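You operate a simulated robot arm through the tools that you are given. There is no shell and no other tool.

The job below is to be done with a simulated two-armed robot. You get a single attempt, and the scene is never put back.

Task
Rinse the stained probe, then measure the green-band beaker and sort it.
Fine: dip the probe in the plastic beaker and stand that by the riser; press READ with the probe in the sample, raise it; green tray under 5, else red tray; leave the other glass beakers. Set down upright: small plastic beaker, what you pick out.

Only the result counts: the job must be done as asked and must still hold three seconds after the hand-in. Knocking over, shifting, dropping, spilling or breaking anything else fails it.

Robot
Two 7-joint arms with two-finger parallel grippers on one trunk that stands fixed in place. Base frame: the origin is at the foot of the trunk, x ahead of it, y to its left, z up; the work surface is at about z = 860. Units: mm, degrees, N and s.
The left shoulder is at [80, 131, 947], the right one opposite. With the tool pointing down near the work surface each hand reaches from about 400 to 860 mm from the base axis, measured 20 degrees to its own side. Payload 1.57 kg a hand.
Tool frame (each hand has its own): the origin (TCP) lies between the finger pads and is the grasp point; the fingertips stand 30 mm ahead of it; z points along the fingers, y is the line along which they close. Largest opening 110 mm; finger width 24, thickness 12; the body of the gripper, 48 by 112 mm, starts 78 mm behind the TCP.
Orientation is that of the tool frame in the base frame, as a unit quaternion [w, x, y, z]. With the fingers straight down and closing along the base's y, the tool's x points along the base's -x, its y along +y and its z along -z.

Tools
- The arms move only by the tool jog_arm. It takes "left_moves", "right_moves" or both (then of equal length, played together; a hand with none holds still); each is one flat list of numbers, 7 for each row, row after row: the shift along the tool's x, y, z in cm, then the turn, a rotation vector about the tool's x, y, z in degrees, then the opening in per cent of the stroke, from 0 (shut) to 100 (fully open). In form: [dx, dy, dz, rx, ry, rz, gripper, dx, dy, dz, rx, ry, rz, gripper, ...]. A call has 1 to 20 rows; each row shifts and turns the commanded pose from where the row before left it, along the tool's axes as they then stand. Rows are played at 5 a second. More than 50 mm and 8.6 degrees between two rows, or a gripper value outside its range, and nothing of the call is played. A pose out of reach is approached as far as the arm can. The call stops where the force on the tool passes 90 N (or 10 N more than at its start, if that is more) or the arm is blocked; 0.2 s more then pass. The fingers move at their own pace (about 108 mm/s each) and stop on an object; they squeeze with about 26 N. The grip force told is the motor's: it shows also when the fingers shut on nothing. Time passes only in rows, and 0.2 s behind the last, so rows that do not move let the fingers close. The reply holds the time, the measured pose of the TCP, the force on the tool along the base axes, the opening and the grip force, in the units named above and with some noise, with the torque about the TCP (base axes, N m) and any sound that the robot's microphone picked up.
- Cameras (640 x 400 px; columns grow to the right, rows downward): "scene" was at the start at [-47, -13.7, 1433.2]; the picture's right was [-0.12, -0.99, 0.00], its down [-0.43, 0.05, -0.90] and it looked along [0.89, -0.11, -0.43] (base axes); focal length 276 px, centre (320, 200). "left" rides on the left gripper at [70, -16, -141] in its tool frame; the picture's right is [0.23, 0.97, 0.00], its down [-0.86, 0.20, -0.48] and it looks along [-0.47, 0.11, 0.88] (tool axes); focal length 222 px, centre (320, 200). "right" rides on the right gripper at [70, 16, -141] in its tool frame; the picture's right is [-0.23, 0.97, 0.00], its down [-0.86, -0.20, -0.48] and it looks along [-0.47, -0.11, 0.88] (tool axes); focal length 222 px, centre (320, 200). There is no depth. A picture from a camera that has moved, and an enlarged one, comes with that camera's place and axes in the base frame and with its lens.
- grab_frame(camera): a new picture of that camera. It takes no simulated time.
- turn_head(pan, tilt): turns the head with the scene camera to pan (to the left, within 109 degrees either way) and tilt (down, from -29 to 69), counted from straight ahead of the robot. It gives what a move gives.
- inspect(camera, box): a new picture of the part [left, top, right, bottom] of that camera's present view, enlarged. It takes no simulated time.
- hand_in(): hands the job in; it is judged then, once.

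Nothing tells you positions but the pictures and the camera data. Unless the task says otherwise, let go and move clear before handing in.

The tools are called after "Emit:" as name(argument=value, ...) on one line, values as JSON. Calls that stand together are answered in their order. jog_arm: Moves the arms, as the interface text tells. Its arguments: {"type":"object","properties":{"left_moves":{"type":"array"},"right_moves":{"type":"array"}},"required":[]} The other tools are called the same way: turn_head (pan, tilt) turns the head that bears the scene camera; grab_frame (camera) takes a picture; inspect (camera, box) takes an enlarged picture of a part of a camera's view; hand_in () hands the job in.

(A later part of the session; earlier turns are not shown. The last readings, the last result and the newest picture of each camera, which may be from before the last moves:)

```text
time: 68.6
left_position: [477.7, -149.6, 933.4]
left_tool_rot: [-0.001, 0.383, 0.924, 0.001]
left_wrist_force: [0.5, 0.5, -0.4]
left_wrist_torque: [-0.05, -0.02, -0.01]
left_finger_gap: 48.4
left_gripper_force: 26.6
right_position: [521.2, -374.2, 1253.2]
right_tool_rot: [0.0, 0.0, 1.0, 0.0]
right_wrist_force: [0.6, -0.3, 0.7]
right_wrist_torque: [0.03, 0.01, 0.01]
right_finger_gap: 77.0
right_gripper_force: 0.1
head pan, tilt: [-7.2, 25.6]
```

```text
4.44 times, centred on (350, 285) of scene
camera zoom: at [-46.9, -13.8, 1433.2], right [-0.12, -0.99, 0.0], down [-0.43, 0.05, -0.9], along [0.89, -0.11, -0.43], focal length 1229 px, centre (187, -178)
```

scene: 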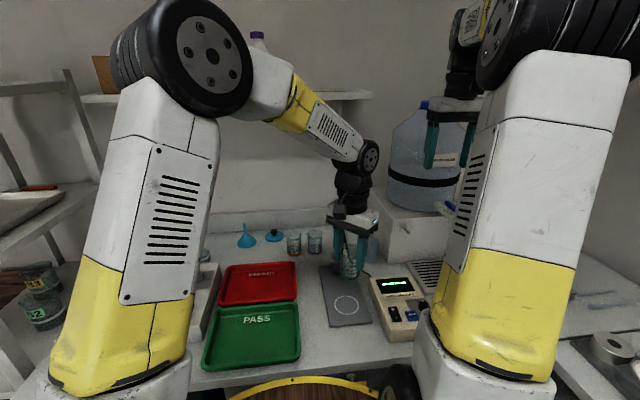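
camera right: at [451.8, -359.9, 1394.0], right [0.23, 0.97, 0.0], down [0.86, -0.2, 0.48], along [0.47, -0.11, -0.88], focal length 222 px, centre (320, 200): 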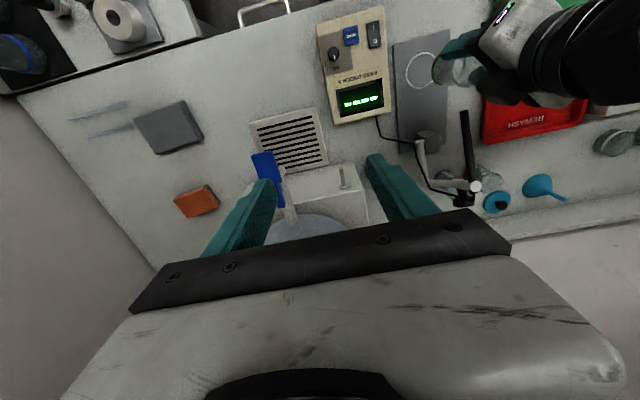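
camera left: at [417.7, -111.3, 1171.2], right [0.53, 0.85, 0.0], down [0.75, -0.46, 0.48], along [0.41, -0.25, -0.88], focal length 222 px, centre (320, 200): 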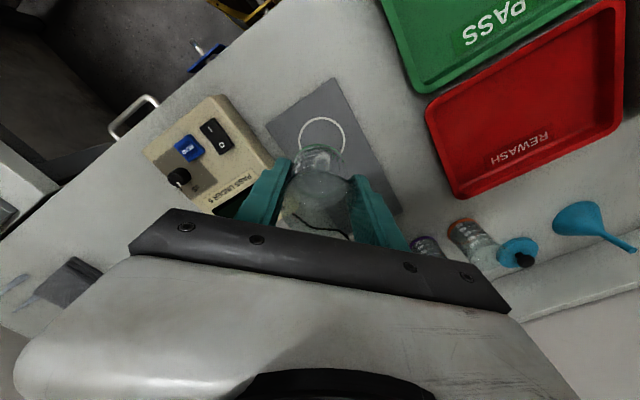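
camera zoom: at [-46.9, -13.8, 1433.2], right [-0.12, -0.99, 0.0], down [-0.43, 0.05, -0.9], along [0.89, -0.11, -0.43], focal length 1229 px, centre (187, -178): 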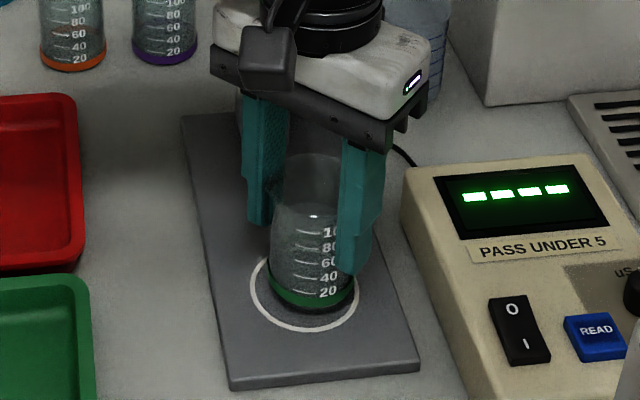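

About a centimetre remains. Fine steps until contact.

Emit:
jog_arm(left_moves=[0, 0, 0.4, 0, 0, 0, 30, 0, 0, 0.2, 0, 0, 0, 30, 0, 0, 0, 0, 0, 0, 30])

Emit:
jog_arm(left_moves=[0, 0, 0.15, 0, 0, 0, 30, 0, 0, 0.1, 0, 0, 0, 30, 0, 0, 0, 0, 0, 0, 30])

Emit:
inspect(camera="scene", box=[310, 240, 390, 330])

```text
time: 69.4
left_position: [478.9, -149.3, 926.9]
left_tool_rot: [0.0, 0.383, 0.924, -0.001]
left_wrist_force: [-0.6, -0.6, -1.0]
left_wrist_torque: [0.07, 0.0, 0.01]
left_finger_gap: 48.5
left_gripper_force: 25.9
right_position: [521.9, -377.9, 1251.7]
right_tool_rot: [0.0, 0.0, 1.0, -0.001]
right_wrist_force: [0.1, -0.1, 0.6]
right_wrist_torque: [-0.02, 0.0, -0.01]
right_finger_gap: 77.0
right_gripper_force: 0.0
head pan, tilt: [-7.2, 25.6]
```

```text
time: 70.2
left_position: [478.5, -149.1, 924.2]
left_tool_rot: [0.0, 0.383, 0.924, 0.0]
left_wrist_force: [-0.7, -0.6, -0.9]
left_wrist_torque: [-0.02, 0.02, 0.01]
left_finger_gap: 48.5
left_gripper_force: 25.6
right_position: [520.9, -375.6, 1251.9]
right_tool_rot: [-0.001, 0.0, 1.0, 0.0]
right_wrist_force: [0.3, -0.1, -0.2]
right_wrist_torque: [0.03, -0.01, -0.02]
right_finger_gap: 77.2
right_gripper_force: 0.0
head pan, tilt: [-7.2, 25.6]
```

```text
4.44 times, centred on (350, 285) of scene
camera zoom: at [-46.9, -13.8, 1433.2], right [-0.12, -0.99, 0.0], down [-0.43, 0.05, -0.9], along [0.89, -0.11, -0.43], focal length 1229 px, centre (187, -178)
```

zoom: 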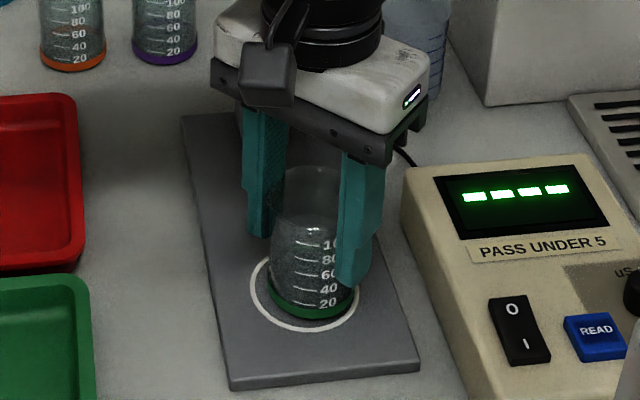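

Emit:
jog_arm(left_moves=[0, 0, 0.1, 0, 0, 0, 30, 0, 0, 0, 0, 0, 0, 30])

Emit:
jog_arm(left_moves=[0, 0, 0.1, 0, 0, 0, 30, 0, 0, 0, 0, 0, 0, 30])

```text
time: 70.8
left_position: [478.4, -149.7, 923.1]
left_tool_rot: [0.0, 0.383, 0.924, -0.001]
left_wrist_force: [-0.6, 0.3, -0.9]
left_wrist_torque: [-0.02, 0.03, 0.03]
left_finger_gap: 48.6
left_gripper_force: 26.3
right_position: [521.1, -375.3, 1252.3]
right_tool_rot: [0.0, 0.0, 1.0, 0.0]
right_wrist_force: [0.1, -0.2, 0.3]
right_wrist_torque: [-0.03, 0.02, 0.01]
right_finger_gap: 77.1
right_gripper_force: 0.0
head pan, tilt: [-7.2, 25.6]
```

```text
time: 71.4
left_position: [478.3, -149.8, 922.0]
left_tool_rot: [0.0, 0.382, 0.924, -0.001]
left_wrist_force: [-0.1, 1.9, 10.6]
left_wrist_torque: [0.09, 0.02, 0.02]
left_finger_gap: 48.6
left_gripper_force: 25.9
right_position: [520.5, -375.8, 1252.3]
right_tool_rot: [0.0, 0.001, 1.0, 0.0]
right_wrist_force: [0.2, 1.5, -0.2]
right_wrist_torque: [0.01, -0.02, 0.01]
right_finger_gap: 77.2
right_gripper_force: 0.1
head pan, tilt: [-7.2, 25.6]
```

The beaker has touched down on the plate. Easing off, opening slowly, rising straight up and moving left out of the way.

Emit:
jog_arm(left_moves=[0, 0, -0.06, 0, 0, 0, 30, 0, 0, 0, 0, 0, 0, 46, 0, 0, 0, 0, 0, 0, 50, 0, 0, 0, 0, 0, 0, 55, 0, 0, 0, 0, 0, 0, 62, 0, 0, 0, 0, 0, 0, 62, 0, 0, -2, 0, 0, 0, 62, 0, 0, -3, 0, 0, 0, 62, 0, 0, -4, 0, 0, 0, 62, 0, 0, -4, 0, 0, 0, 62, 0, 0, -4, 0, 0, 0, 62, 0, 0, 0, 0, 0, 0, 62])

Emit:
inspect(camera="scene", box=[310, 190, 430, 330])

Emit:
grab_frame(camera="left")

```text
time: 74.0
left_position: [478.4, -149.6, 1092.4]
left_tool_rot: [0.0, 0.383, 0.924, 0.0]
left_wrist_force: [-0.4, -0.6, 0.4]
left_wrist_torque: [0.01, 0.0, -0.01]
left_finger_gap: 68.2
left_gripper_force: 0.0
right_position: [520.6, -375.8, 1252.3]
right_tool_rot: [0.0, 0.001, 1.0, 0.0]
right_wrist_force: [-0.5, -0.6, 0.0]
right_wrist_torque: [0.01, 0.01, -0.02]
right_finger_gap: 77.1
right_gripper_force: 0.1
head pan, tilt: [-7.2, 25.6]
```

```text
2.86 times, centred on (370, 260) of scene
camera zoom: at [-47.0, -13.7, 1433.2], right [-0.12, -0.99, 0.0], down [-0.43, 0.05, -0.9], along [0.89, -0.11, -0.43], focal length 790 px, centre (177, 29)
```

zoom: 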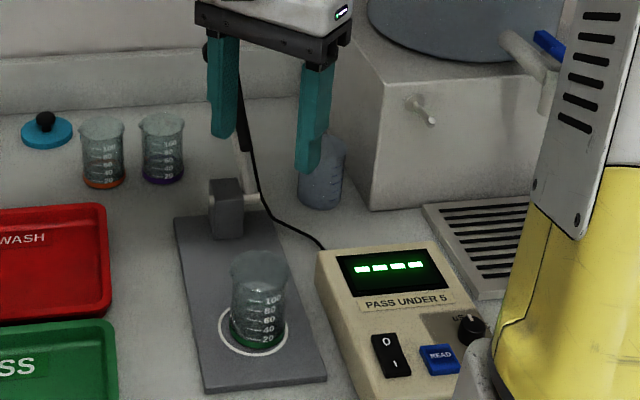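

```text
taken
camera left: at [417.3, -111.3, 1233.5], right [0.53, 0.85, 0.0], down [0.75, -0.46, 0.48], along [0.41, -0.25, -0.88], focal length 222 px, centre (320, 200)
```

left: 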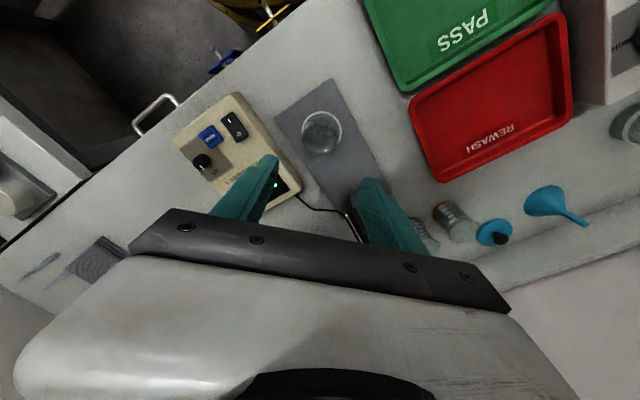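

The green-band beaker stands in the circle. The left hand withdraws to the left while the right hand returns to the probe's knob.

Emit:
jog_arm(left_moves=[2.9, 2.9, -1, 0, 0, 0, 62, 2.9, 2.9, -1, 0, 0, 0, 62, 2.9, 2.9, -1, 0, 0, 0, 62, 2.9, 2.9, -1, 0, 0, 0, 62, 2.9, 2.9, -1, 0, 0, 0, 62, 2.9, 2.9, -1, 0, 0, 0, 62, 0, 0, 0, 0, 0, 0, 62, 0, 0, 0, 0, 0, 0, 62, 0, 0, 0, 0, 0, 0, 62, 0, 0, 0, 0, 0, 0, 62, 0, 0, 0, 0, 0, 0, 62, 0, 0, 0, 0, 0, 0, 62, 0, 0, 0, 0, 0, 0, 62], right_moves=[0, 0, 0, 0, 0, 0, 70, 0, 0, 0, 0, 0, 0, 70, 0, 0, 0, 0, 0, 0, 70, 0, 0, 0, 0, 0, 0, 70, -2.33, 2.82, 1.09, 0, 0, 0, 65, -2.33, 2.82, 1.09, 0, 0, 0, 60, -2.33, 2.82, 1.09, 0, 0, 0, 55, -2.33, 2.82, 1.09, 0, 0, 0, 55, -2.33, 2.82, 1.09, 0, 0, 0, 55, -2.33, 2.82, 1.09, 0, 0, 0, 55, -2.33, 2.82, 1.09, 0, 0, 0, 55, -2.33, 2.82, 1.09, 0, 0, 0, 55, 0, 0, 0, 0, 0, 0, 55])

Emit:
grab_frame(camera="right")

Emit:
grab_frame(camera="left")

Emit:
grab_frame(camera="scene")

```text
time: 76.8
left_position: [478.3, 97.4, 1152.6]
left_tool_rot: [0.001, 0.382, 0.924, 0.0]
left_wrist_force: [-0.6, 0.7, -0.1]
left_wrist_torque: [0.03, 0.02, -0.01]
left_finger_gap: 68.2
left_gripper_force: 0.1
right_position: [706.2, -147.8, 1165.4]
right_tool_rot: [0.0, 0.0, 1.0, 0.0]
right_wrist_force: [-0.4, 0.6, -0.3]
right_wrist_torque: [-0.02, 0.0, 0.02]
right_finger_gap: 60.7
right_gripper_force: 0.1
head pan, tilt: [-7.2, 25.6]
```

```text
taken
camera right: at [637.8, -132.8, 1306.8], right [0.23, 0.97, 0.0], down [0.86, -0.2, 0.48], along [0.47, -0.11, -0.88], focal length 222 px, centre (320, 200)
```

right: 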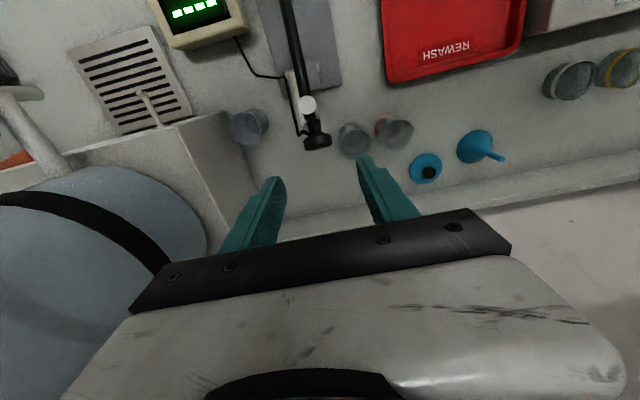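

```text
taken
camera left: at [418.0, 135.5, 1293.3], right [0.53, 0.85, 0.0], down [0.75, -0.46, 0.48], along [0.41, -0.25, -0.88], focal length 222 px, centre (320, 200)
```

left: 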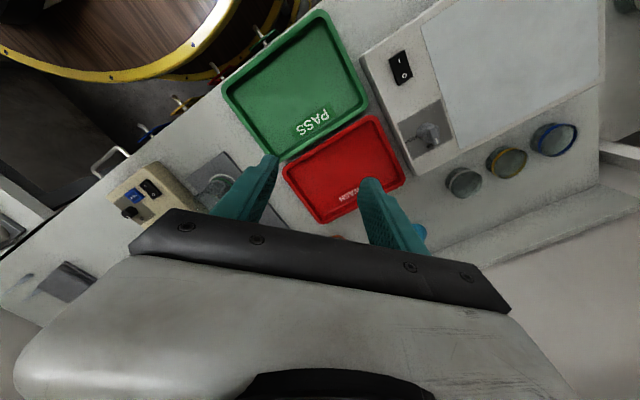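

```text
taken
```

scene: 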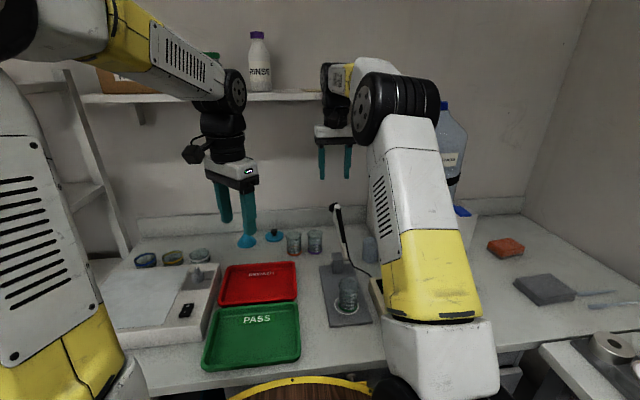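

The knob is where it was. Going down to grip it as before.

Emit:
jog_arm(right_moves=[-0.2, -0.25, 4, 0, 0, 0, 55, 0, 0, 4, 0, 0, 0, 55, 0, 0, 3.9, 0, 0, 0, 55, 0, 0, 0, 0, 0, 0, 55])

Emit:
inspect(camera="right", box=[220, 60, 420, 260])

```text
time: 77.8
left_position: [479.8, 97.4, 1152.5]
left_tool_rot: [-0.001, 0.383, 0.924, 0.0]
left_wrist_force: [-0.4, 0.2, 1.2]
left_wrist_torque: [0.01, 0.0, -0.03]
left_finger_gap: 68.0
left_gripper_force: 0.0
right_position: [705.6, -153.1, 1048.0]
right_tool_rot: [0.0, -0.001, 1.0, -0.001]
right_wrist_force: [-0.8, -0.5, -0.1]
right_wrist_torque: [-0.02, 0.06, -0.02]
right_finger_gap: 60.4
right_gripper_force: 0.1
head pan, tilt: [-7.2, 25.6]
```

```text
2.00 times, centred on (320, 160) of right
camera zoom: at [636.2, -136.7, 1188.7], right [0.23, 0.97, 0.0], down [0.85, -0.2, 0.48], along [0.47, -0.11, -0.88], focal length 444 px, centre (320, 280)
```

zoom: 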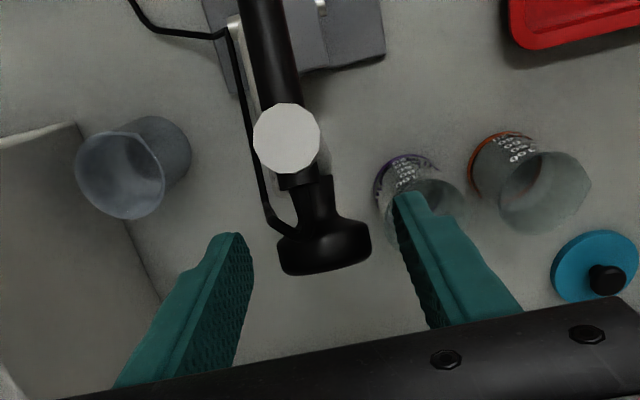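

Emit:
jog_arm(right_moves=[-0.25, 0, 0, 0, 0, 0, 55, 0, 0, 0, 0, 0, 0, 40, 0, 0, 0, 0, 0, 0, 30, 0, 0, 0, 0, 0, 0, 0, 0, 0, 0, 0, 0, 0, 0])

Emit:
inspect(camera="right", box=[220, 60, 420, 260])

```text
time: 79.0
left_position: [480.4, 98.5, 1151.9]
left_tool_rot: [0.0, 0.383, 0.924, 0.0]
left_wrist_force: [-0.1, 0.3, 0.3]
left_wrist_torque: [0.0, -0.01, 0.05]
left_finger_gap: 68.3
left_gripper_force: 0.0
right_position: [708.1, -149.5, 1047.1]
right_tool_rot: [-0.001, -0.001, 1.0, 0.001]
right_wrist_force: [-0.3, 13.1, -3.1]
right_wrist_torque: [0.16, -0.22, -0.07]
right_finger_gap: 33.1
right_gripper_force: 40.7
head pan, tilt: [-7.2, 25.6]
```

```text
2.00 times, centred on (320, 160) of right
camera zoom: at [639.7, -134.5, 1187.9], right [0.23, 0.97, 0.0], down [0.86, -0.2, 0.48], along [0.47, -0.11, -0.88], focal length 444 px, centre (320, 280)
```

zoom: 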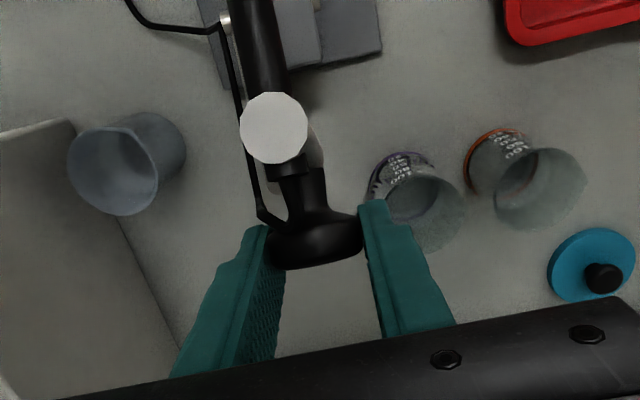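

Gripped again. Swinging forward along the same arc.

Emit:
jog_arm(right_moves=[1.17, 0.1, -0.7, 0, 0, 0, 0, 1.23, 0, -0.59, 0, 0, 0, 0, 1.28, 0, -0.48, 0, 0, 0, 0, 1.31, 0, -0.36, 0, 0, 0, 0, 1.35, 0, -0.25, 0, 0, 0, 0, 0, 0, 0, 0, 0, 0, 0])

Emit:
jog_arm(right_moves=[1.35, 0, -0.14, 0, 0, 0, 0, 1.37, 0, -0.01, 0, 0, 0, 0, 1.36, 0, 0.1, 0, 0, 0, 0, 0, 0, 0, 0, 0, 0, 0])

Emit:
inspect(camera="right", box=[200, 0, 400, 200])

Emit:
inspect(camera="scene", box=[300, 190, 400, 330])

```text
time: 80.4
left_position: [481.1, 97.9, 1152.2]
left_tool_rot: [-0.001, 0.382, 0.924, 0.0]
left_wrist_force: [-0.2, 0.2, 0.2]
left_wrist_torque: [0.02, 0.02, 0.01]
left_finger_gap: 68.4
left_gripper_force: 0.0
right_position: [646.8, -151.1, 1069.3]
right_tool_rot: [0.001, 0.0, 1.0, 0.0]
right_wrist_force: [6.5, 12.4, 5.5]
right_wrist_torque: [0.19, -0.99, -0.13]
right_finger_gap: 33.1
right_gripper_force: 40.8
head pan, tilt: [-7.2, 25.6]
```

```text
time: 81.4
left_position: [480.7, 98.3, 1153.0]
left_tool_rot: [-0.001, 0.383, 0.924, 0.0]
left_wrist_force: [0.0, -0.4, -0.2]
left_wrist_torque: [0.02, -0.01, -0.03]
left_finger_gap: 68.2
left_gripper_force: 0.1
right_position: [606.3, -148.9, 1068.9]
right_tool_rot: [-0.001, 0.0, 1.0, 0.0]
right_wrist_force: [6.4, 14.7, -4.7]
right_wrist_torque: [0.1, -0.94, -0.19]
right_finger_gap: 32.8
right_gripper_force: 41.1
head pan, tilt: [-7.2, 25.6]
```

```text
2.00 times, centred on (300, 100) of right
camera zoom: at [537.7, -134.1, 1210.2], right [0.23, 0.97, 0.0], down [0.86, -0.2, 0.48], along [0.46, -0.11, -0.88], focal length 444 px, centre (360, 400)
```

zoom: 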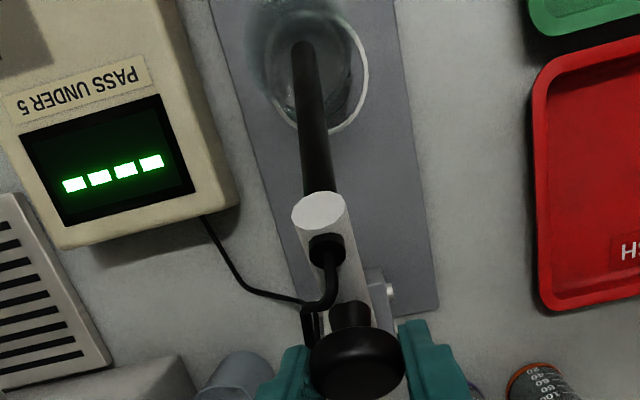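

```text
2.86 times, centred on (350, 260) of scene
camera zoom: at [-46.5, -13.0, 1433.2], right [-0.12, -0.99, 0.0], down [-0.43, 0.05, -0.9], along [0.89, -0.11, -0.43], focal length 790 px, centre (234, 29)
```

zoom: 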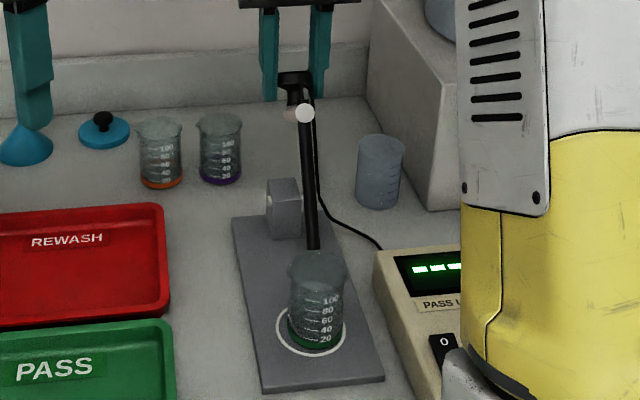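

The tip is over the sample. Continuing the swing into the beaker.

Emit:
jog_arm(right_moves=[1.34, 0.08, 0.23, 0, 0, 0, 0, 1.33, 0, 0.34, 0, 0, 0, 0, 0, 0, 0, 0, 0, 0, 0])

Emit:
inspect(camera="right", box=[200, 0, 400, 200])

Emit:
inspect(camera="scene", box=[320, 230, 380, 330])

```text
time: 82.2
left_position: [479.1, 98.0, 1152.0]
left_tool_rot: [-0.001, 0.383, 0.924, 0.0]
left_wrist_force: [-0.2, 0.0, 0.6]
left_wrist_torque: [-0.05, -0.01, 0.0]
left_finger_gap: 68.3
left_gripper_force: 0.0
right_position: [579.5, -150.4, 1063.8]
right_tool_rot: [0.0, 0.0, 1.0, -0.001]
right_wrist_force: [6.2, 6.7, 3.3]
right_wrist_torque: [0.02, -1.21, 0.03]
right_finger_gap: 33.1
right_gripper_force: 40.7
head pan, tilt: [-7.2, 25.6]
```

```text
2.00 times, centred on (300, 100) of right
camera zoom: at [510.9, -134.0, 1205.3], right [0.23, 0.97, 0.0], down [0.85, -0.2, 0.48], along [0.47, -0.11, -0.88], focal length 444 px, centre (360, 400)
```

zoom: 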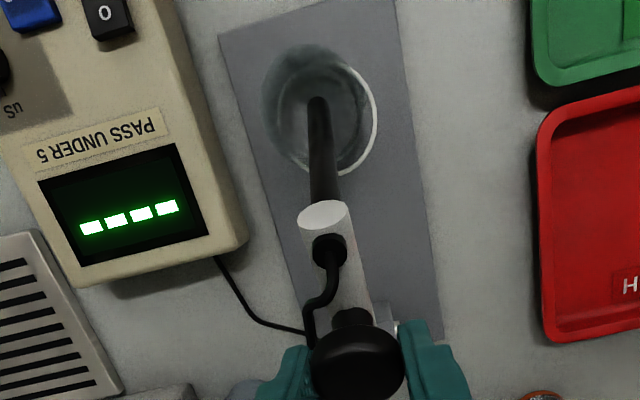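

```text
4.00 times, centred on (350, 280) of scene
camera zoom: at [-46.8, -13.3, 1433.2], right [-0.12, -0.99, 0.0], down [-0.43, 0.05, -0.9], along [0.89, -0.11, -0.43], focal length 1106 px, centre (200, -120)
```

zoom: 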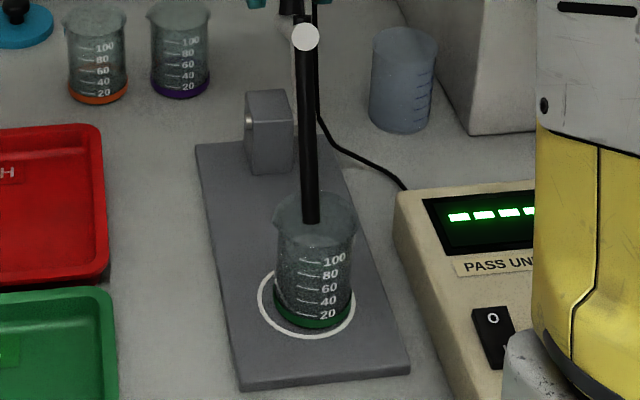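

The tip has entered within the rim. Continuing to the stop.

Emit:
jog_arm(right_moves=[1.28, 0.03, 0.45, 0, 0, 0, 0, 1.25, 0, 0.56, 0, 0, 0, 0, 0, 0, 0, 0, 0, 0, 0])

Emit:
jog_arm(right_moves=[1.18, 0, 0.67, 0, 0, 0, 0, 0.6, 0, 0.4, 0, 0, 0, 0, 0, 0, 0, 0, 0, 0, 0])

Emit:
inspect(camera="right", box=[200, 0, 400, 200])

Emit:
inspect(camera="scene", box=[320, 230, 380, 330])

```text
time: 83.0
left_position: [478.6, 96.8, 1151.0]
left_tool_rot: [0.0, 0.382, 0.924, 0.0]
left_wrist_force: [0.2, 0.6, -0.7]
left_wrist_torque: [-0.02, -0.04, 0.02]
left_finger_gap: 68.0
left_gripper_force: 0.0
right_position: [554.3, -149.6, 1052.6]
right_tool_rot: [0.0, -0.001, 1.0, 0.0]
right_wrist_force: [8.5, 6.7, 0.8]
right_wrist_torque: [0.06, -1.16, -0.03]
right_finger_gap: 33.0
right_gripper_force: 41.1
head pan, tilt: [-7.2, 25.6]
```

```text
time: 83.8
left_position: [478.3, 96.9, 1152.8]
left_tool_rot: [0.0, 0.383, 0.924, -0.001]
left_wrist_force: [0.4, 0.1, 0.5]
left_wrist_torque: [-0.01, -0.07, -0.01]
left_finger_gap: 68.3
left_gripper_force: 0.1
right_position: [536.4, -150.3, 1043.6]
right_tool_rot: [0.0, 0.0, 1.0, 0.0]
right_wrist_force: [5.8, 5.2, 2.1]
right_wrist_torque: [0.01, -1.11, -0.03]
right_finger_gap: 32.9
right_gripper_force: 40.6
head pan, tilt: [-7.2, 25.6]
```

```text
2.00 times, centred on (300, 100) of right
camera zoom: at [467.8, -134.1, 1184.6], right [0.23, 0.97, 0.0], down [0.86, -0.2, 0.48], along [0.47, -0.11, -0.88], focal length 444 px, centre (360, 400)
```

zoom: 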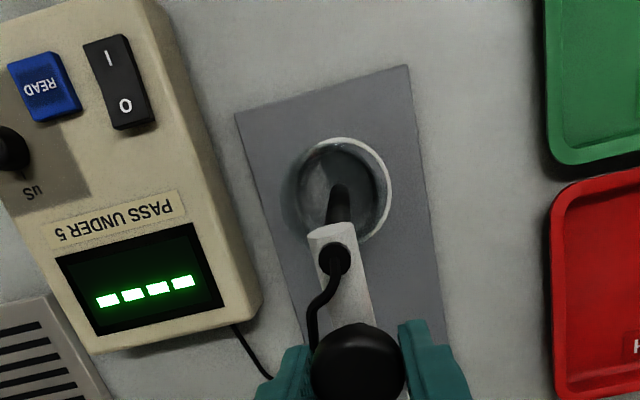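

```text
4.00 times, centred on (350, 280) of scene
camera zoom: at [-46.9, -13.4, 1433.2], right [-0.12, -0.99, 0.0], down [-0.43, 0.05, -0.9], along [0.89, -0.11, -0.43], focal length 1106 px, centre (200, -120)
```

zoom: 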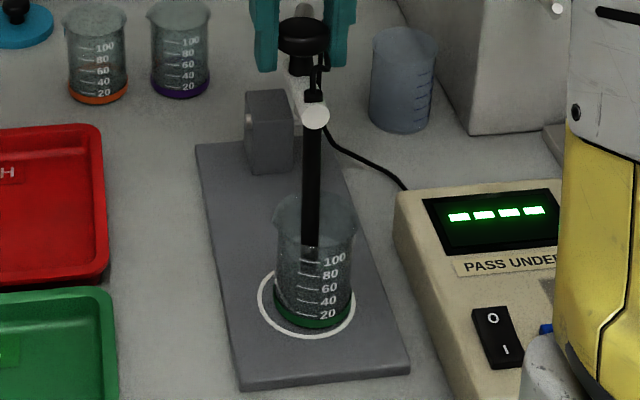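

Emit:
jog_arm(right_moves=[0.55, 0.03, 0.38, 0, 0, 0, 0, 0.5, 0, 0.4, 0, 0, 0, 0, 0.1, 0, 0.08, 0, 0, 0, 0, 0, 0, 0, 0, 0, 0, 0])

Emit:
inspect(camera="right", box=[200, 0, 400, 200])

Emit:
inspect(camera="scene", box=[320, 230, 380, 330])

```text
time: 84.8
left_position: [479.3, 97.7, 1152.6]
left_tool_rot: [0.0, 0.383, 0.924, 0.0]
left_wrist_force: [0.1, -0.7, 0.3]
left_wrist_torque: [0.01, 0.01, 0.03]
left_finger_gap: 68.3
left_gripper_force: 0.1
right_position: [523.9, -149.6, 1034.9]
right_tool_rot: [0.0, 0.0, 1.0, 0.001]
right_wrist_force: [6.8, 3.8, 2.2]
right_wrist_torque: [0.06, -1.1, 0.02]
right_finger_gap: 32.8
right_gripper_force: 40.9
head pan, tilt: [-7.2, 25.6]
```

```text
2.00 times, centred on (300, 100) of right
camera zoom: at [456.4, -134.1, 1176.2], right [0.23, 0.97, 0.0], down [0.86, -0.2, 0.48], along [0.47, -0.11, -0.88], focal length 444 px, centre (360, 400)
```

zoom: 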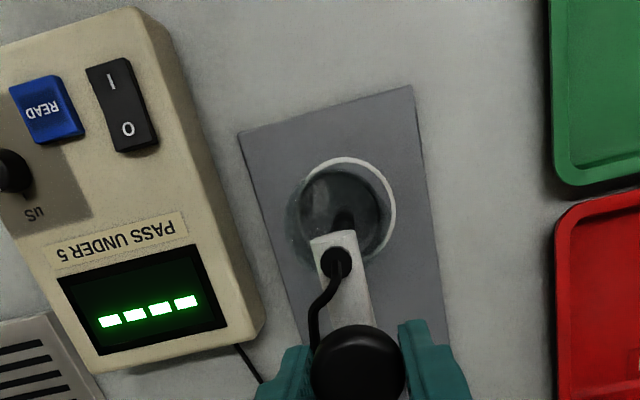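

```text
4.00 times, centred on (350, 280) of scene
camera zoom: at [-46.8, -13.5, 1433.2], right [-0.12, -0.99, 0.0], down [-0.43, 0.05, -0.9], along [0.89, -0.11, -0.43], focal length 1106 px, centre (200, -120)
```

zoom: 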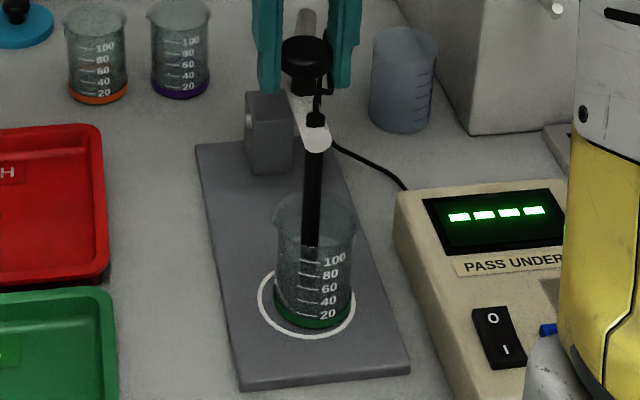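

Nearly at the stop. A little more, then I'll open and see whether the arm stays down.

Emit:
jog_arm(right_moves=[0.2, 0, 0.17, 0, 0, 0, 0, 0, 0, 0, 0, 0, 0, 0, 0, 0, 0, 0, 0, 0, 32, 0, 0, 0, 0, 0, 0, 40, 0, 0, 0, 0, 0, 0, 55, 0, 0, 0, 0, 0, 0, 55])

Emit:
inspect(camera="right", box=[200, 0, 400, 200])

Emit:
inspect(camera="scene", box=[320, 230, 380, 330])

```text
time: 86.2
left_position: [478.7, 98.4, 1152.6]
left_tool_rot: [0.0, 0.383, 0.924, 0.0]
left_wrist_force: [-0.1, 0.1, -0.3]
left_wrist_torque: [0.0, -0.02, 0.0]
left_finger_gap: 68.5
left_gripper_force: 0.2
right_position: [523.3, -150.4, 1033.4]
right_tool_rot: [0.0, 0.0, 1.0, 0.0]
right_wrist_force: [0.4, -0.1, 0.4]
right_wrist_torque: [0.0, 0.0, -0.02]
right_finger_gap: 60.2
right_gripper_force: 0.0
head pan, tilt: [-7.2, 25.6]
```

```text
2.00 times, centred on (300, 100) of right
camera zoom: at [454.6, -134.3, 1174.7], right [0.23, 0.97, 0.0], down [0.86, -0.2, 0.48], along [0.47, -0.11, -0.88], focal length 444 px, centre (360, 400)
```

zoom: 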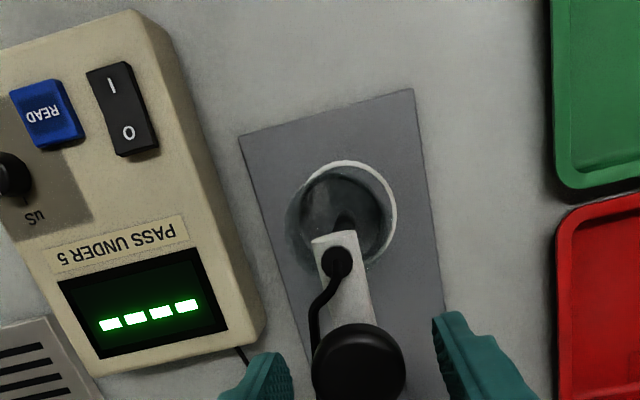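

```text
4.00 times, centred on (350, 280) of scene
camera zoom: at [-47.0, -13.7, 1433.2], right [-0.12, -0.99, 0.0], down [-0.43, 0.05, -0.9], along [0.89, -0.11, -0.43], focal length 1106 px, centre (200, -120)
```

zoom: 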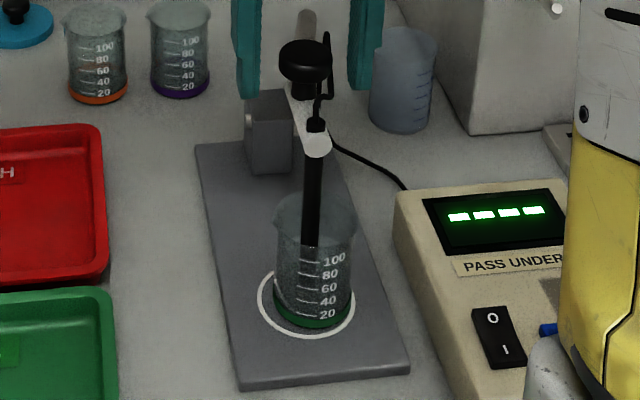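

The arm stays down by itself with the probe in the sample. I'll raise the right hand, close the fingers and move over READ.

Emit:
jog_arm(right_moves=[0, 0, -2, 0, 0, 0, 55, 0, 0, -4, 0, 0, 0, 55, 0, 0, -4, 0, 0, 0, 55, 0, 0, -3, 0, 0, 0, 55, 2.64, -2.72, 0, 0, 0, 0, 40, 2.64, -2.72, 0, 0, 0, 0, 20, 2.64, -2.72, 0, 0, 0, 0, 0, 2.64, -2.72, 0, 0, 0, 0, 0, 2.64, -2.72, 0, 0, 0, 0, 0, 0, 0, 4, 0, 0, 0, 0, 0, 0, 4, 0, 0, 0, 0, 0, 0, 0, 0, 0, 0, 0])

Emit:
grab_frame(camera="right")

Emit:
grab_frame(camera="scene")

```text
time: 88.8
left_position: [478.3, 97.4, 1153.1]
left_tool_rot: [0.0, 0.383, 0.924, 0.0]
left_wrist_force: [0.2, -0.6, -0.4]
left_wrist_torque: [0.03, -0.04, -0.03]
left_finger_gap: 68.4
left_gripper_force: 0.0
right_position: [392.2, -285.7, 1084.1]
right_tool_rot: [0.0, 0.0, 1.0, 0.0]
right_wrist_force: [0.6, -0.6, 0.2]
right_wrist_torque: [0.0, -0.03, -0.03]
right_finger_gap: 0.0
right_gripper_force: 21.3
head pan, tilt: [-7.2, 25.6]
```

```text
taken
camera right: at [323.0, -269.6, 1225.1], right [0.23, 0.97, 0.0], down [0.85, -0.2, 0.48], along [0.47, -0.11, -0.88], focal length 222 px, centre (320, 200)
```

right: 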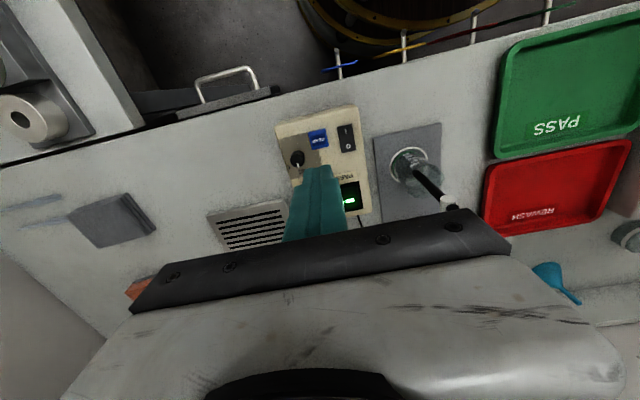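

```text
taken
```

scene: 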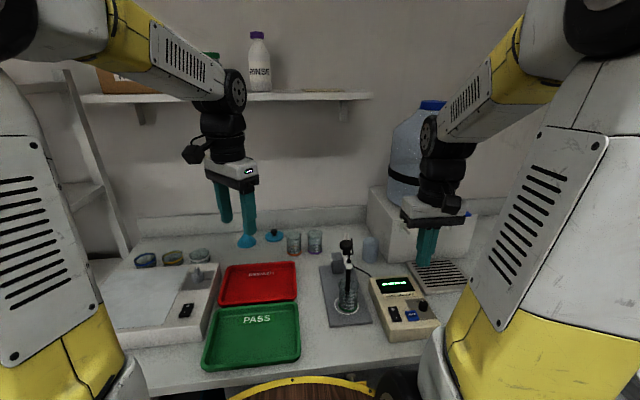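

The button measures at (397,-290) again; the fingertips are above it. Going lower.

Emit:
jog_arm(right_moves=[0, 0, 4, 0, 0, 0, 0, 0, 0, 4, 0, 0, 0, 0, 0, 0, 4, 0, 0, 0, 0, 0, 0, 0, 0, 0, 0, 0])

Emit:
inspect(camera="right", box=[220, 60, 420, 260])

Emit:
inspect(camera="scene", box=[360, 230, 460, 350])

```text
time: 89.8
left_position: [478.8, 97.9, 1152.1]
left_tool_rot: [0.001, 0.382, 0.924, 0.001]
left_wrist_force: [-0.1, 0.5, 0.5]
left_wrist_torque: [0.0, 0.01, -0.02]
left_finger_gap: 68.0
left_gripper_force: 0.0
right_position: [392.6, -284.6, 961.2]
right_tool_rot: [0.0, 0.001, 1.0, 0.0]
right_wrist_force: [-0.6, -0.2, 0.5]
right_wrist_torque: [-0.01, -0.01, -0.03]
right_finger_gap: 0.1
right_gripper_force: 21.1
head pan, tilt: [-7.2, 25.6]
```

```text
2.00 times, centred on (320, 160) of right
camera zoom: at [323.8, -269.9, 1103.5], right [0.23, 0.97, 0.0], down [0.85, -0.2, 0.48], along [0.47, -0.11, -0.88], focal length 444 px, centre (320, 280)
```

zoom: 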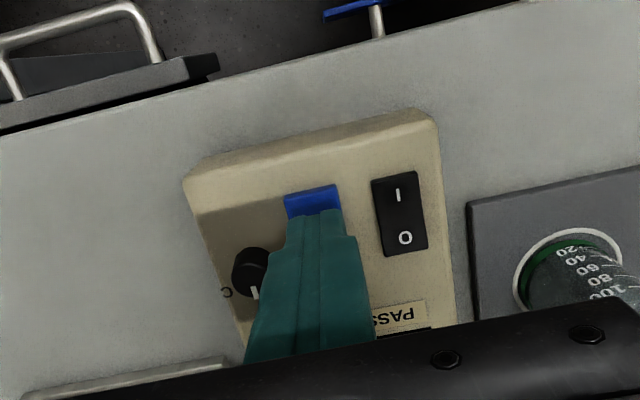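

```text
3.33 times, centred on (410, 290) of scene
camera zoom: at [-47.1, -13.7, 1433.2], right [-0.12, -0.99, 0.0], down [-0.43, 0.05, -0.9], along [0.89, -0.11, -0.43], focal length 922 px, centre (20, -100)
```

zoom: 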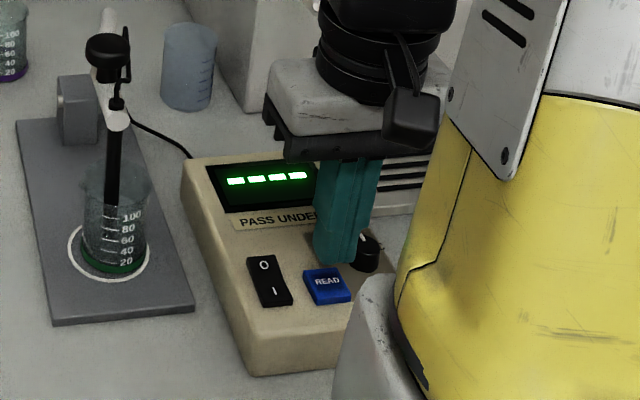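

The tips line up with READ and clear the dial and the switch. Lowering to press, in small steps.

Emit:
jog_arm(right_moves=[0, 0, 1.5, 0, 0, 0, 0, 0, 0, 0.8, 0, 0, 0, 0, 0, 0, 0, 0, 0, 0, 0])

Emit:
inspect(camera="scene", box=[360, 230, 460, 350])

Emit:
inspect(camera="right", box=[260, 100, 380, 220])

```text
time: 90.6
left_position: [479.5, 97.5, 1152.4]
left_tool_rot: [-0.001, 0.382, 0.924, 0.0]
left_wrist_force: [0.6, 0.0, -0.1]
left_wrist_torque: [-0.03, 0.0, 0.01]
left_finger_gap: 68.1
left_gripper_force: 0.0
right_position: [391.2, -286.5, 939.6]
right_tool_rot: [0.0, 0.0, 1.0, 0.0]
right_wrist_force: [0.2, -0.4, -0.2]
right_wrist_torque: [0.0, 0.01, 0.0]
right_finger_gap: 0.2
right_gripper_force: 21.2
head pan, tilt: [-7.2, 25.6]
```

```text
3.33 times, centred on (410, 290) of scene
camera zoom: at [-47.0, -13.7, 1433.2], right [-0.12, -0.99, 0.0], down [-0.43, 0.05, -0.9], along [0.89, -0.11, -0.43], focal length 922 px, centre (20, -100)
```

zoom: 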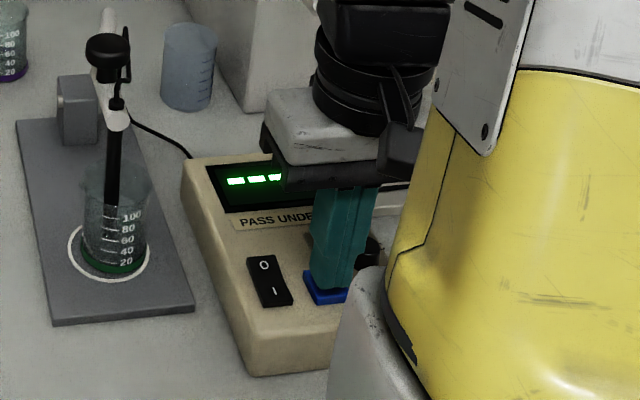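

```text
3.33 times, centred on (320, 160) of right
camera zoom: at [323.2, -270.5, 1080.7], right [0.23, 0.97, 0.0], down [0.86, -0.2, 0.48], along [0.47, -0.11, -0.88], focal length 740 px, centre (320, 333)
```

zoom: 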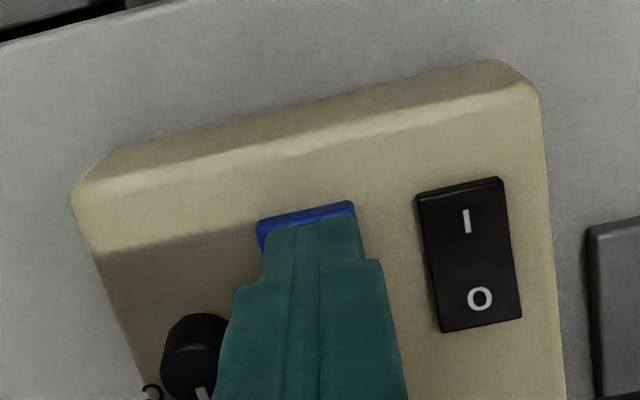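

Emit:
jog_arm(right_moves=[0, 0, 0.4, 0, 0, 0, 0, 0, 0, 0.3, 0, 0, 0, 0, 0, 0, 0, 0, 0, 0, 0])

Emit:
jog_arm(right_moves=[0, 0, 0.2, 0, 0, 0, 0, 0, 0, 0.1, 0, 0, 0, 0, 0, 0, 0, 0, 0, 0, 0])

Emit:
inspect(camera="scene", box=[360, 230, 460, 350])

```text
time: 91.4
left_position: [478.2, 96.6, 1152.8]
left_tool_rot: [-0.001, 0.383, 0.924, 0.001]
left_wrist_force: [0.6, -0.1, 0.0]
left_wrist_torque: [0.03, -0.01, -0.01]
left_finger_gap: 68.2
left_gripper_force: 0.0
right_position: [392.8, -285.7, 931.6]
right_tool_rot: [-0.001, 0.0, 1.0, 0.0]
right_wrist_force: [0.1, 0.5, 0.2]
right_wrist_torque: [0.02, 0.01, -0.01]
right_finger_gap: 0.0
right_gripper_force: 21.6
head pan, tilt: [-7.2, 25.6]
```

```text
time: 92.2
left_position: [479.5, 97.9, 1152.5]
left_tool_rot: [0.0, 0.383, 0.924, -0.001]
left_wrist_force: [1.1, 0.1, -0.2]
left_wrist_torque: [-0.01, -0.01, -0.05]
left_finger_gap: 68.2
left_gripper_force: 0.0
right_position: [392.0, -285.7, 929.9]
right_tool_rot: [0.0, 0.0, 1.0, 0.0]
right_wrist_force: [0.9, -0.5, 1.9]
right_wrist_torque: [-0.07, -0.04, 0.0]
right_finger_gap: 0.0
right_gripper_force: 21.3
head pan, tilt: [-7.2, 25.6]
heard: click
```

```text
3.33 times, centred on (410, 290) of scene
camera zoom: at [-47.0, -13.7, 1433.2], right [-0.12, -0.99, 0.0], down [-0.43, 0.05, -0.9], along [0.89, -0.11, -0.43], focal length 922 px, centre (20, -100)
```

zoom: 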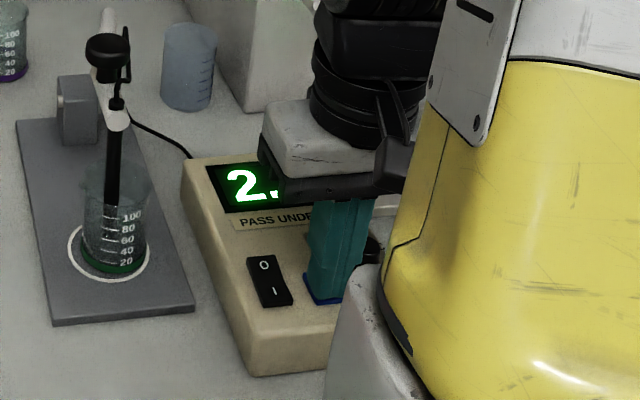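

A click was heard and the display shows "2." so far. I'll lift off the button and read the full figure.

Emit:
jog_arm(right_moves=[0, 0, -1, 0, 0, 0, 0, 0, 0, -4, 0, 0, 0, 0, 0, 0, -4, 0, 0, 0, 0, 0, 0, -4, 0, 0, 0, 0, 0, 0, -4, 0, 0, 0, 0, 0, 0, -4, 0, 0, 0, 0])

Emit:
inspect(camera="scene", box=[360, 230, 460, 350])

Emit:
grab_frame(camera="right")

```text
time: 93.6
left_position: [479.3, 97.1, 1152.0]
left_tool_rot: [0.001, 0.383, 0.924, -0.001]
left_wrist_force: [0.0, -0.3, -0.9]
left_wrist_torque: [0.0, 0.02, 0.03]
left_finger_gap: 68.4
left_gripper_force: 0.1
right_position: [390.0, -284.9, 1139.5]
right_tool_rot: [0.0, 0.0, 1.0, 0.0]
right_wrist_force: [0.0, 0.1, -0.2]
right_wrist_torque: [0.02, 0.03, 0.0]
right_finger_gap: 0.1
right_gripper_force: 21.4
head pan, tilt: [-7.2, 25.6]
```

```text
3.33 times, centred on (410, 290) of scene
camera zoom: at [-46.9, -13.7, 1433.2], right [-0.12, -0.99, 0.0], down [-0.43, 0.05, -0.9], along [0.89, -0.11, -0.43], focal length 922 px, centre (20, -100)
```

zoom: 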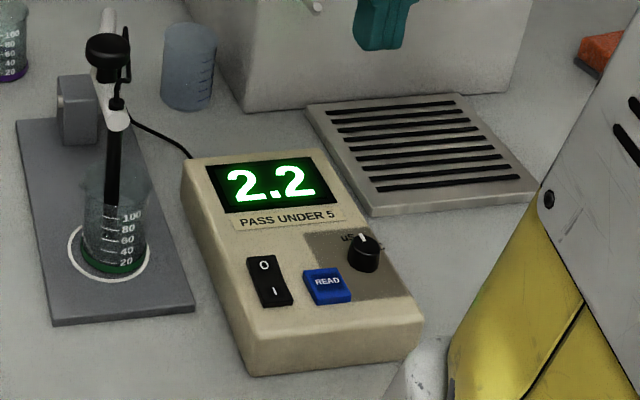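

```text
taken
camera right: at [321.4, -269.0, 1281.4], right [0.23, 0.97, 0.0], down [0.86, -0.2, 0.48], along [0.47, -0.11, -0.88], focal length 222 px, centre (320, 200)
```

right: 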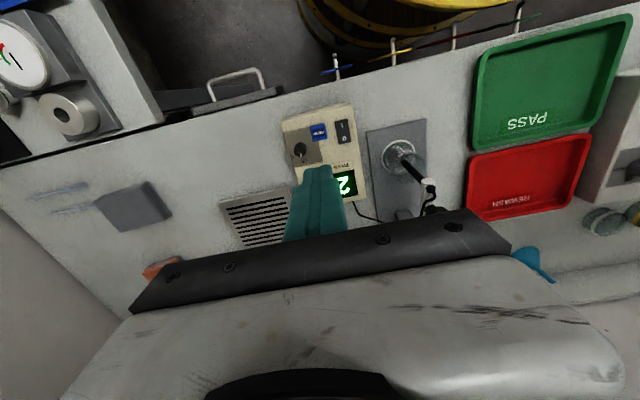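

The display reads 2.2. I'll check that the dial stands at µS.

Emit:
inspect(camera="right", box=[280, 120, 350, 170])

Emit:
inspect(camera="scene", box=[385, 285, 435, 325])

```text
8.00 times, centred on (315, 145) of right
camera zoom: at [321.4, -269.0, 1281.4], right [0.23, 0.97, 0.0], down [0.86, -0.2, 0.48], along [0.47, -0.11, -0.88], focal length 1777 px, centre (360, 640)
```

zoom: 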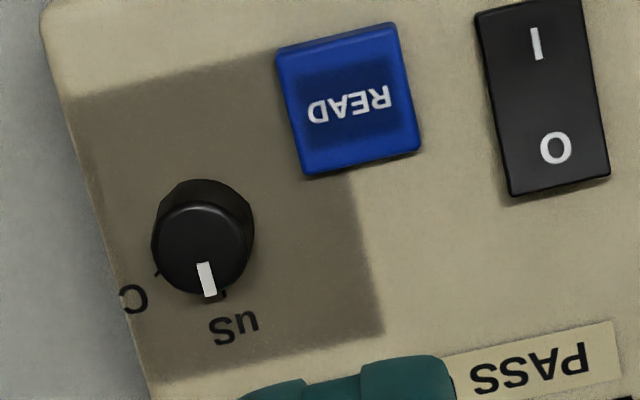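

```text
10.00 times, centred on (410, 305) of scene
camera zoom: at [-46.9, -13.7, 1433.2], right [-0.12, -0.99, 0.0], down [-0.43, 0.05, -0.9], along [0.89, -0.11, -0.43], focal length 2766 px, centre (-580, -850)
```

zoom: 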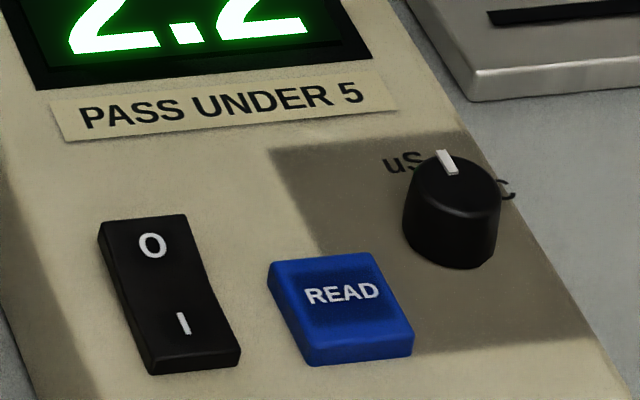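

The dial stands at µS, so the reading is 2.2, under 5: the green tray. First I'll raise the probe: the right hand goes back over the knob.

Emit:
jog_arm(right_moves=[0, 0, -1.4, 0, 0, 0, 20, -2.66, 2.7, 0, 0, 0, 0, 40, -2.66, 2.7, 0, 0, 0, 0, 55, -2.66, 2.7, 0, 0, 0, 0, 55, -2.66, 2.7, 0, 0, 0, 0, 55, -2.66, 2.7, 0, 0, 0, 0, 55, 0, 0, 3, 0, 0, 0, 55, 0, 0, 3, 0, 0, 0, 55, 0, 0, 0, 0, 0, 0, 55])

Emit:
inspect(camera="right", box=[220, 60, 420, 260])

```text
time: 95.6
left_position: [479.9, 98.5, 1150.8]
left_tool_rot: [0.001, 0.383, 0.924, 0.001]
left_wrist_force: [-1.0, -1.0, 0.0]
left_wrist_torque: [-0.01, 0.02, -0.02]
left_finger_gap: 68.3
left_gripper_force: 0.1
right_position: [524.6, -150.6, 1094.4]
right_tool_rot: [-0.001, 0.0, 1.0, 0.001]
right_wrist_force: [0.6, 0.2, -0.2]
right_wrist_torque: [0.0, -0.01, -0.03]
right_finger_gap: 60.6
right_gripper_force: 0.1
head pan, tilt: [-7.2, 25.6]
```

```text
2.00 times, centred on (320, 160) of right
camera zoom: at [456.1, -135.2, 1236.0], right [0.23, 0.97, 0.0], down [0.85, -0.2, 0.48], along [0.47, -0.11, -0.88], focal length 444 px, centre (320, 280)
```

zoom: 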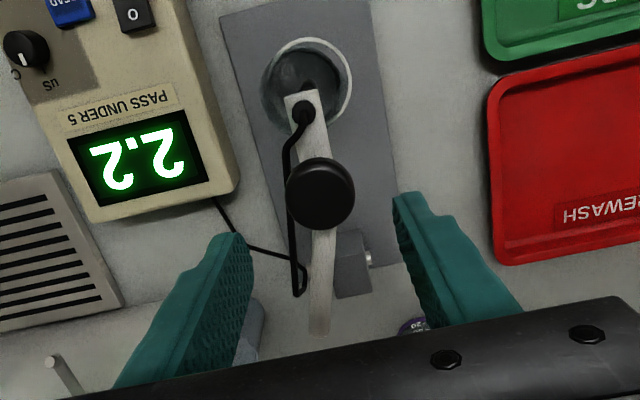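

The knob is centred between the fingers. Lowering and gripping it.

Emit:
jog_arm(right_moves=[0.1, 0, 3.1, 0, 0, 0, 55, 0, 0, 2.9, 0, 0, 0, 55, 0, 0, 0, 0, 0, 0, 55, 0, 0, 0, 0, 0, 0, 40, 0, 0, 0, 0, 0, 0, 30, 0, 0, 0, 0, 0, 0, 0, 0, 0, 0, 0, 0, 0, 0])

Emit:
inspect(camera="right", box=[220, 60, 420, 260])

```text
time: 97.2
left_position: [479.5, 98.1, 1152.9]
left_tool_rot: [0.0, 0.382, 0.924, 0.0]
left_wrist_force: [0.6, -0.6, -0.6]
left_wrist_torque: [0.0, 0.0, 0.0]
left_finger_gap: 68.1
left_gripper_force: 0.1
right_position: [523.8, -150.3, 1032.4]
right_tool_rot: [0.0, 0.0, 1.0, 0.0]
right_wrist_force: [1.1, 12.3, -4.0]
right_wrist_torque: [0.15, 0.16, -0.02]
right_finger_gap: 33.2
right_gripper_force: 41.3
head pan, tilt: [-7.2, 25.6]
```

```text
2.00 times, centred on (320, 160) of right
camera zoom: at [455.6, -134.4, 1174.3], right [0.23, 0.97, 0.0], down [0.86, -0.2, 0.48], along [0.47, -0.11, -0.88], focal length 444 px, centre (320, 280)
```

zoom: 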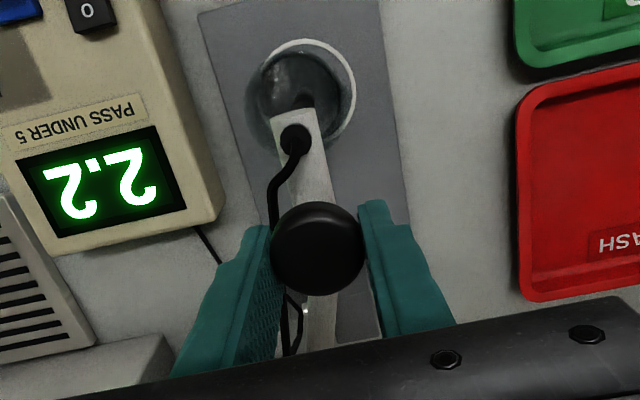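

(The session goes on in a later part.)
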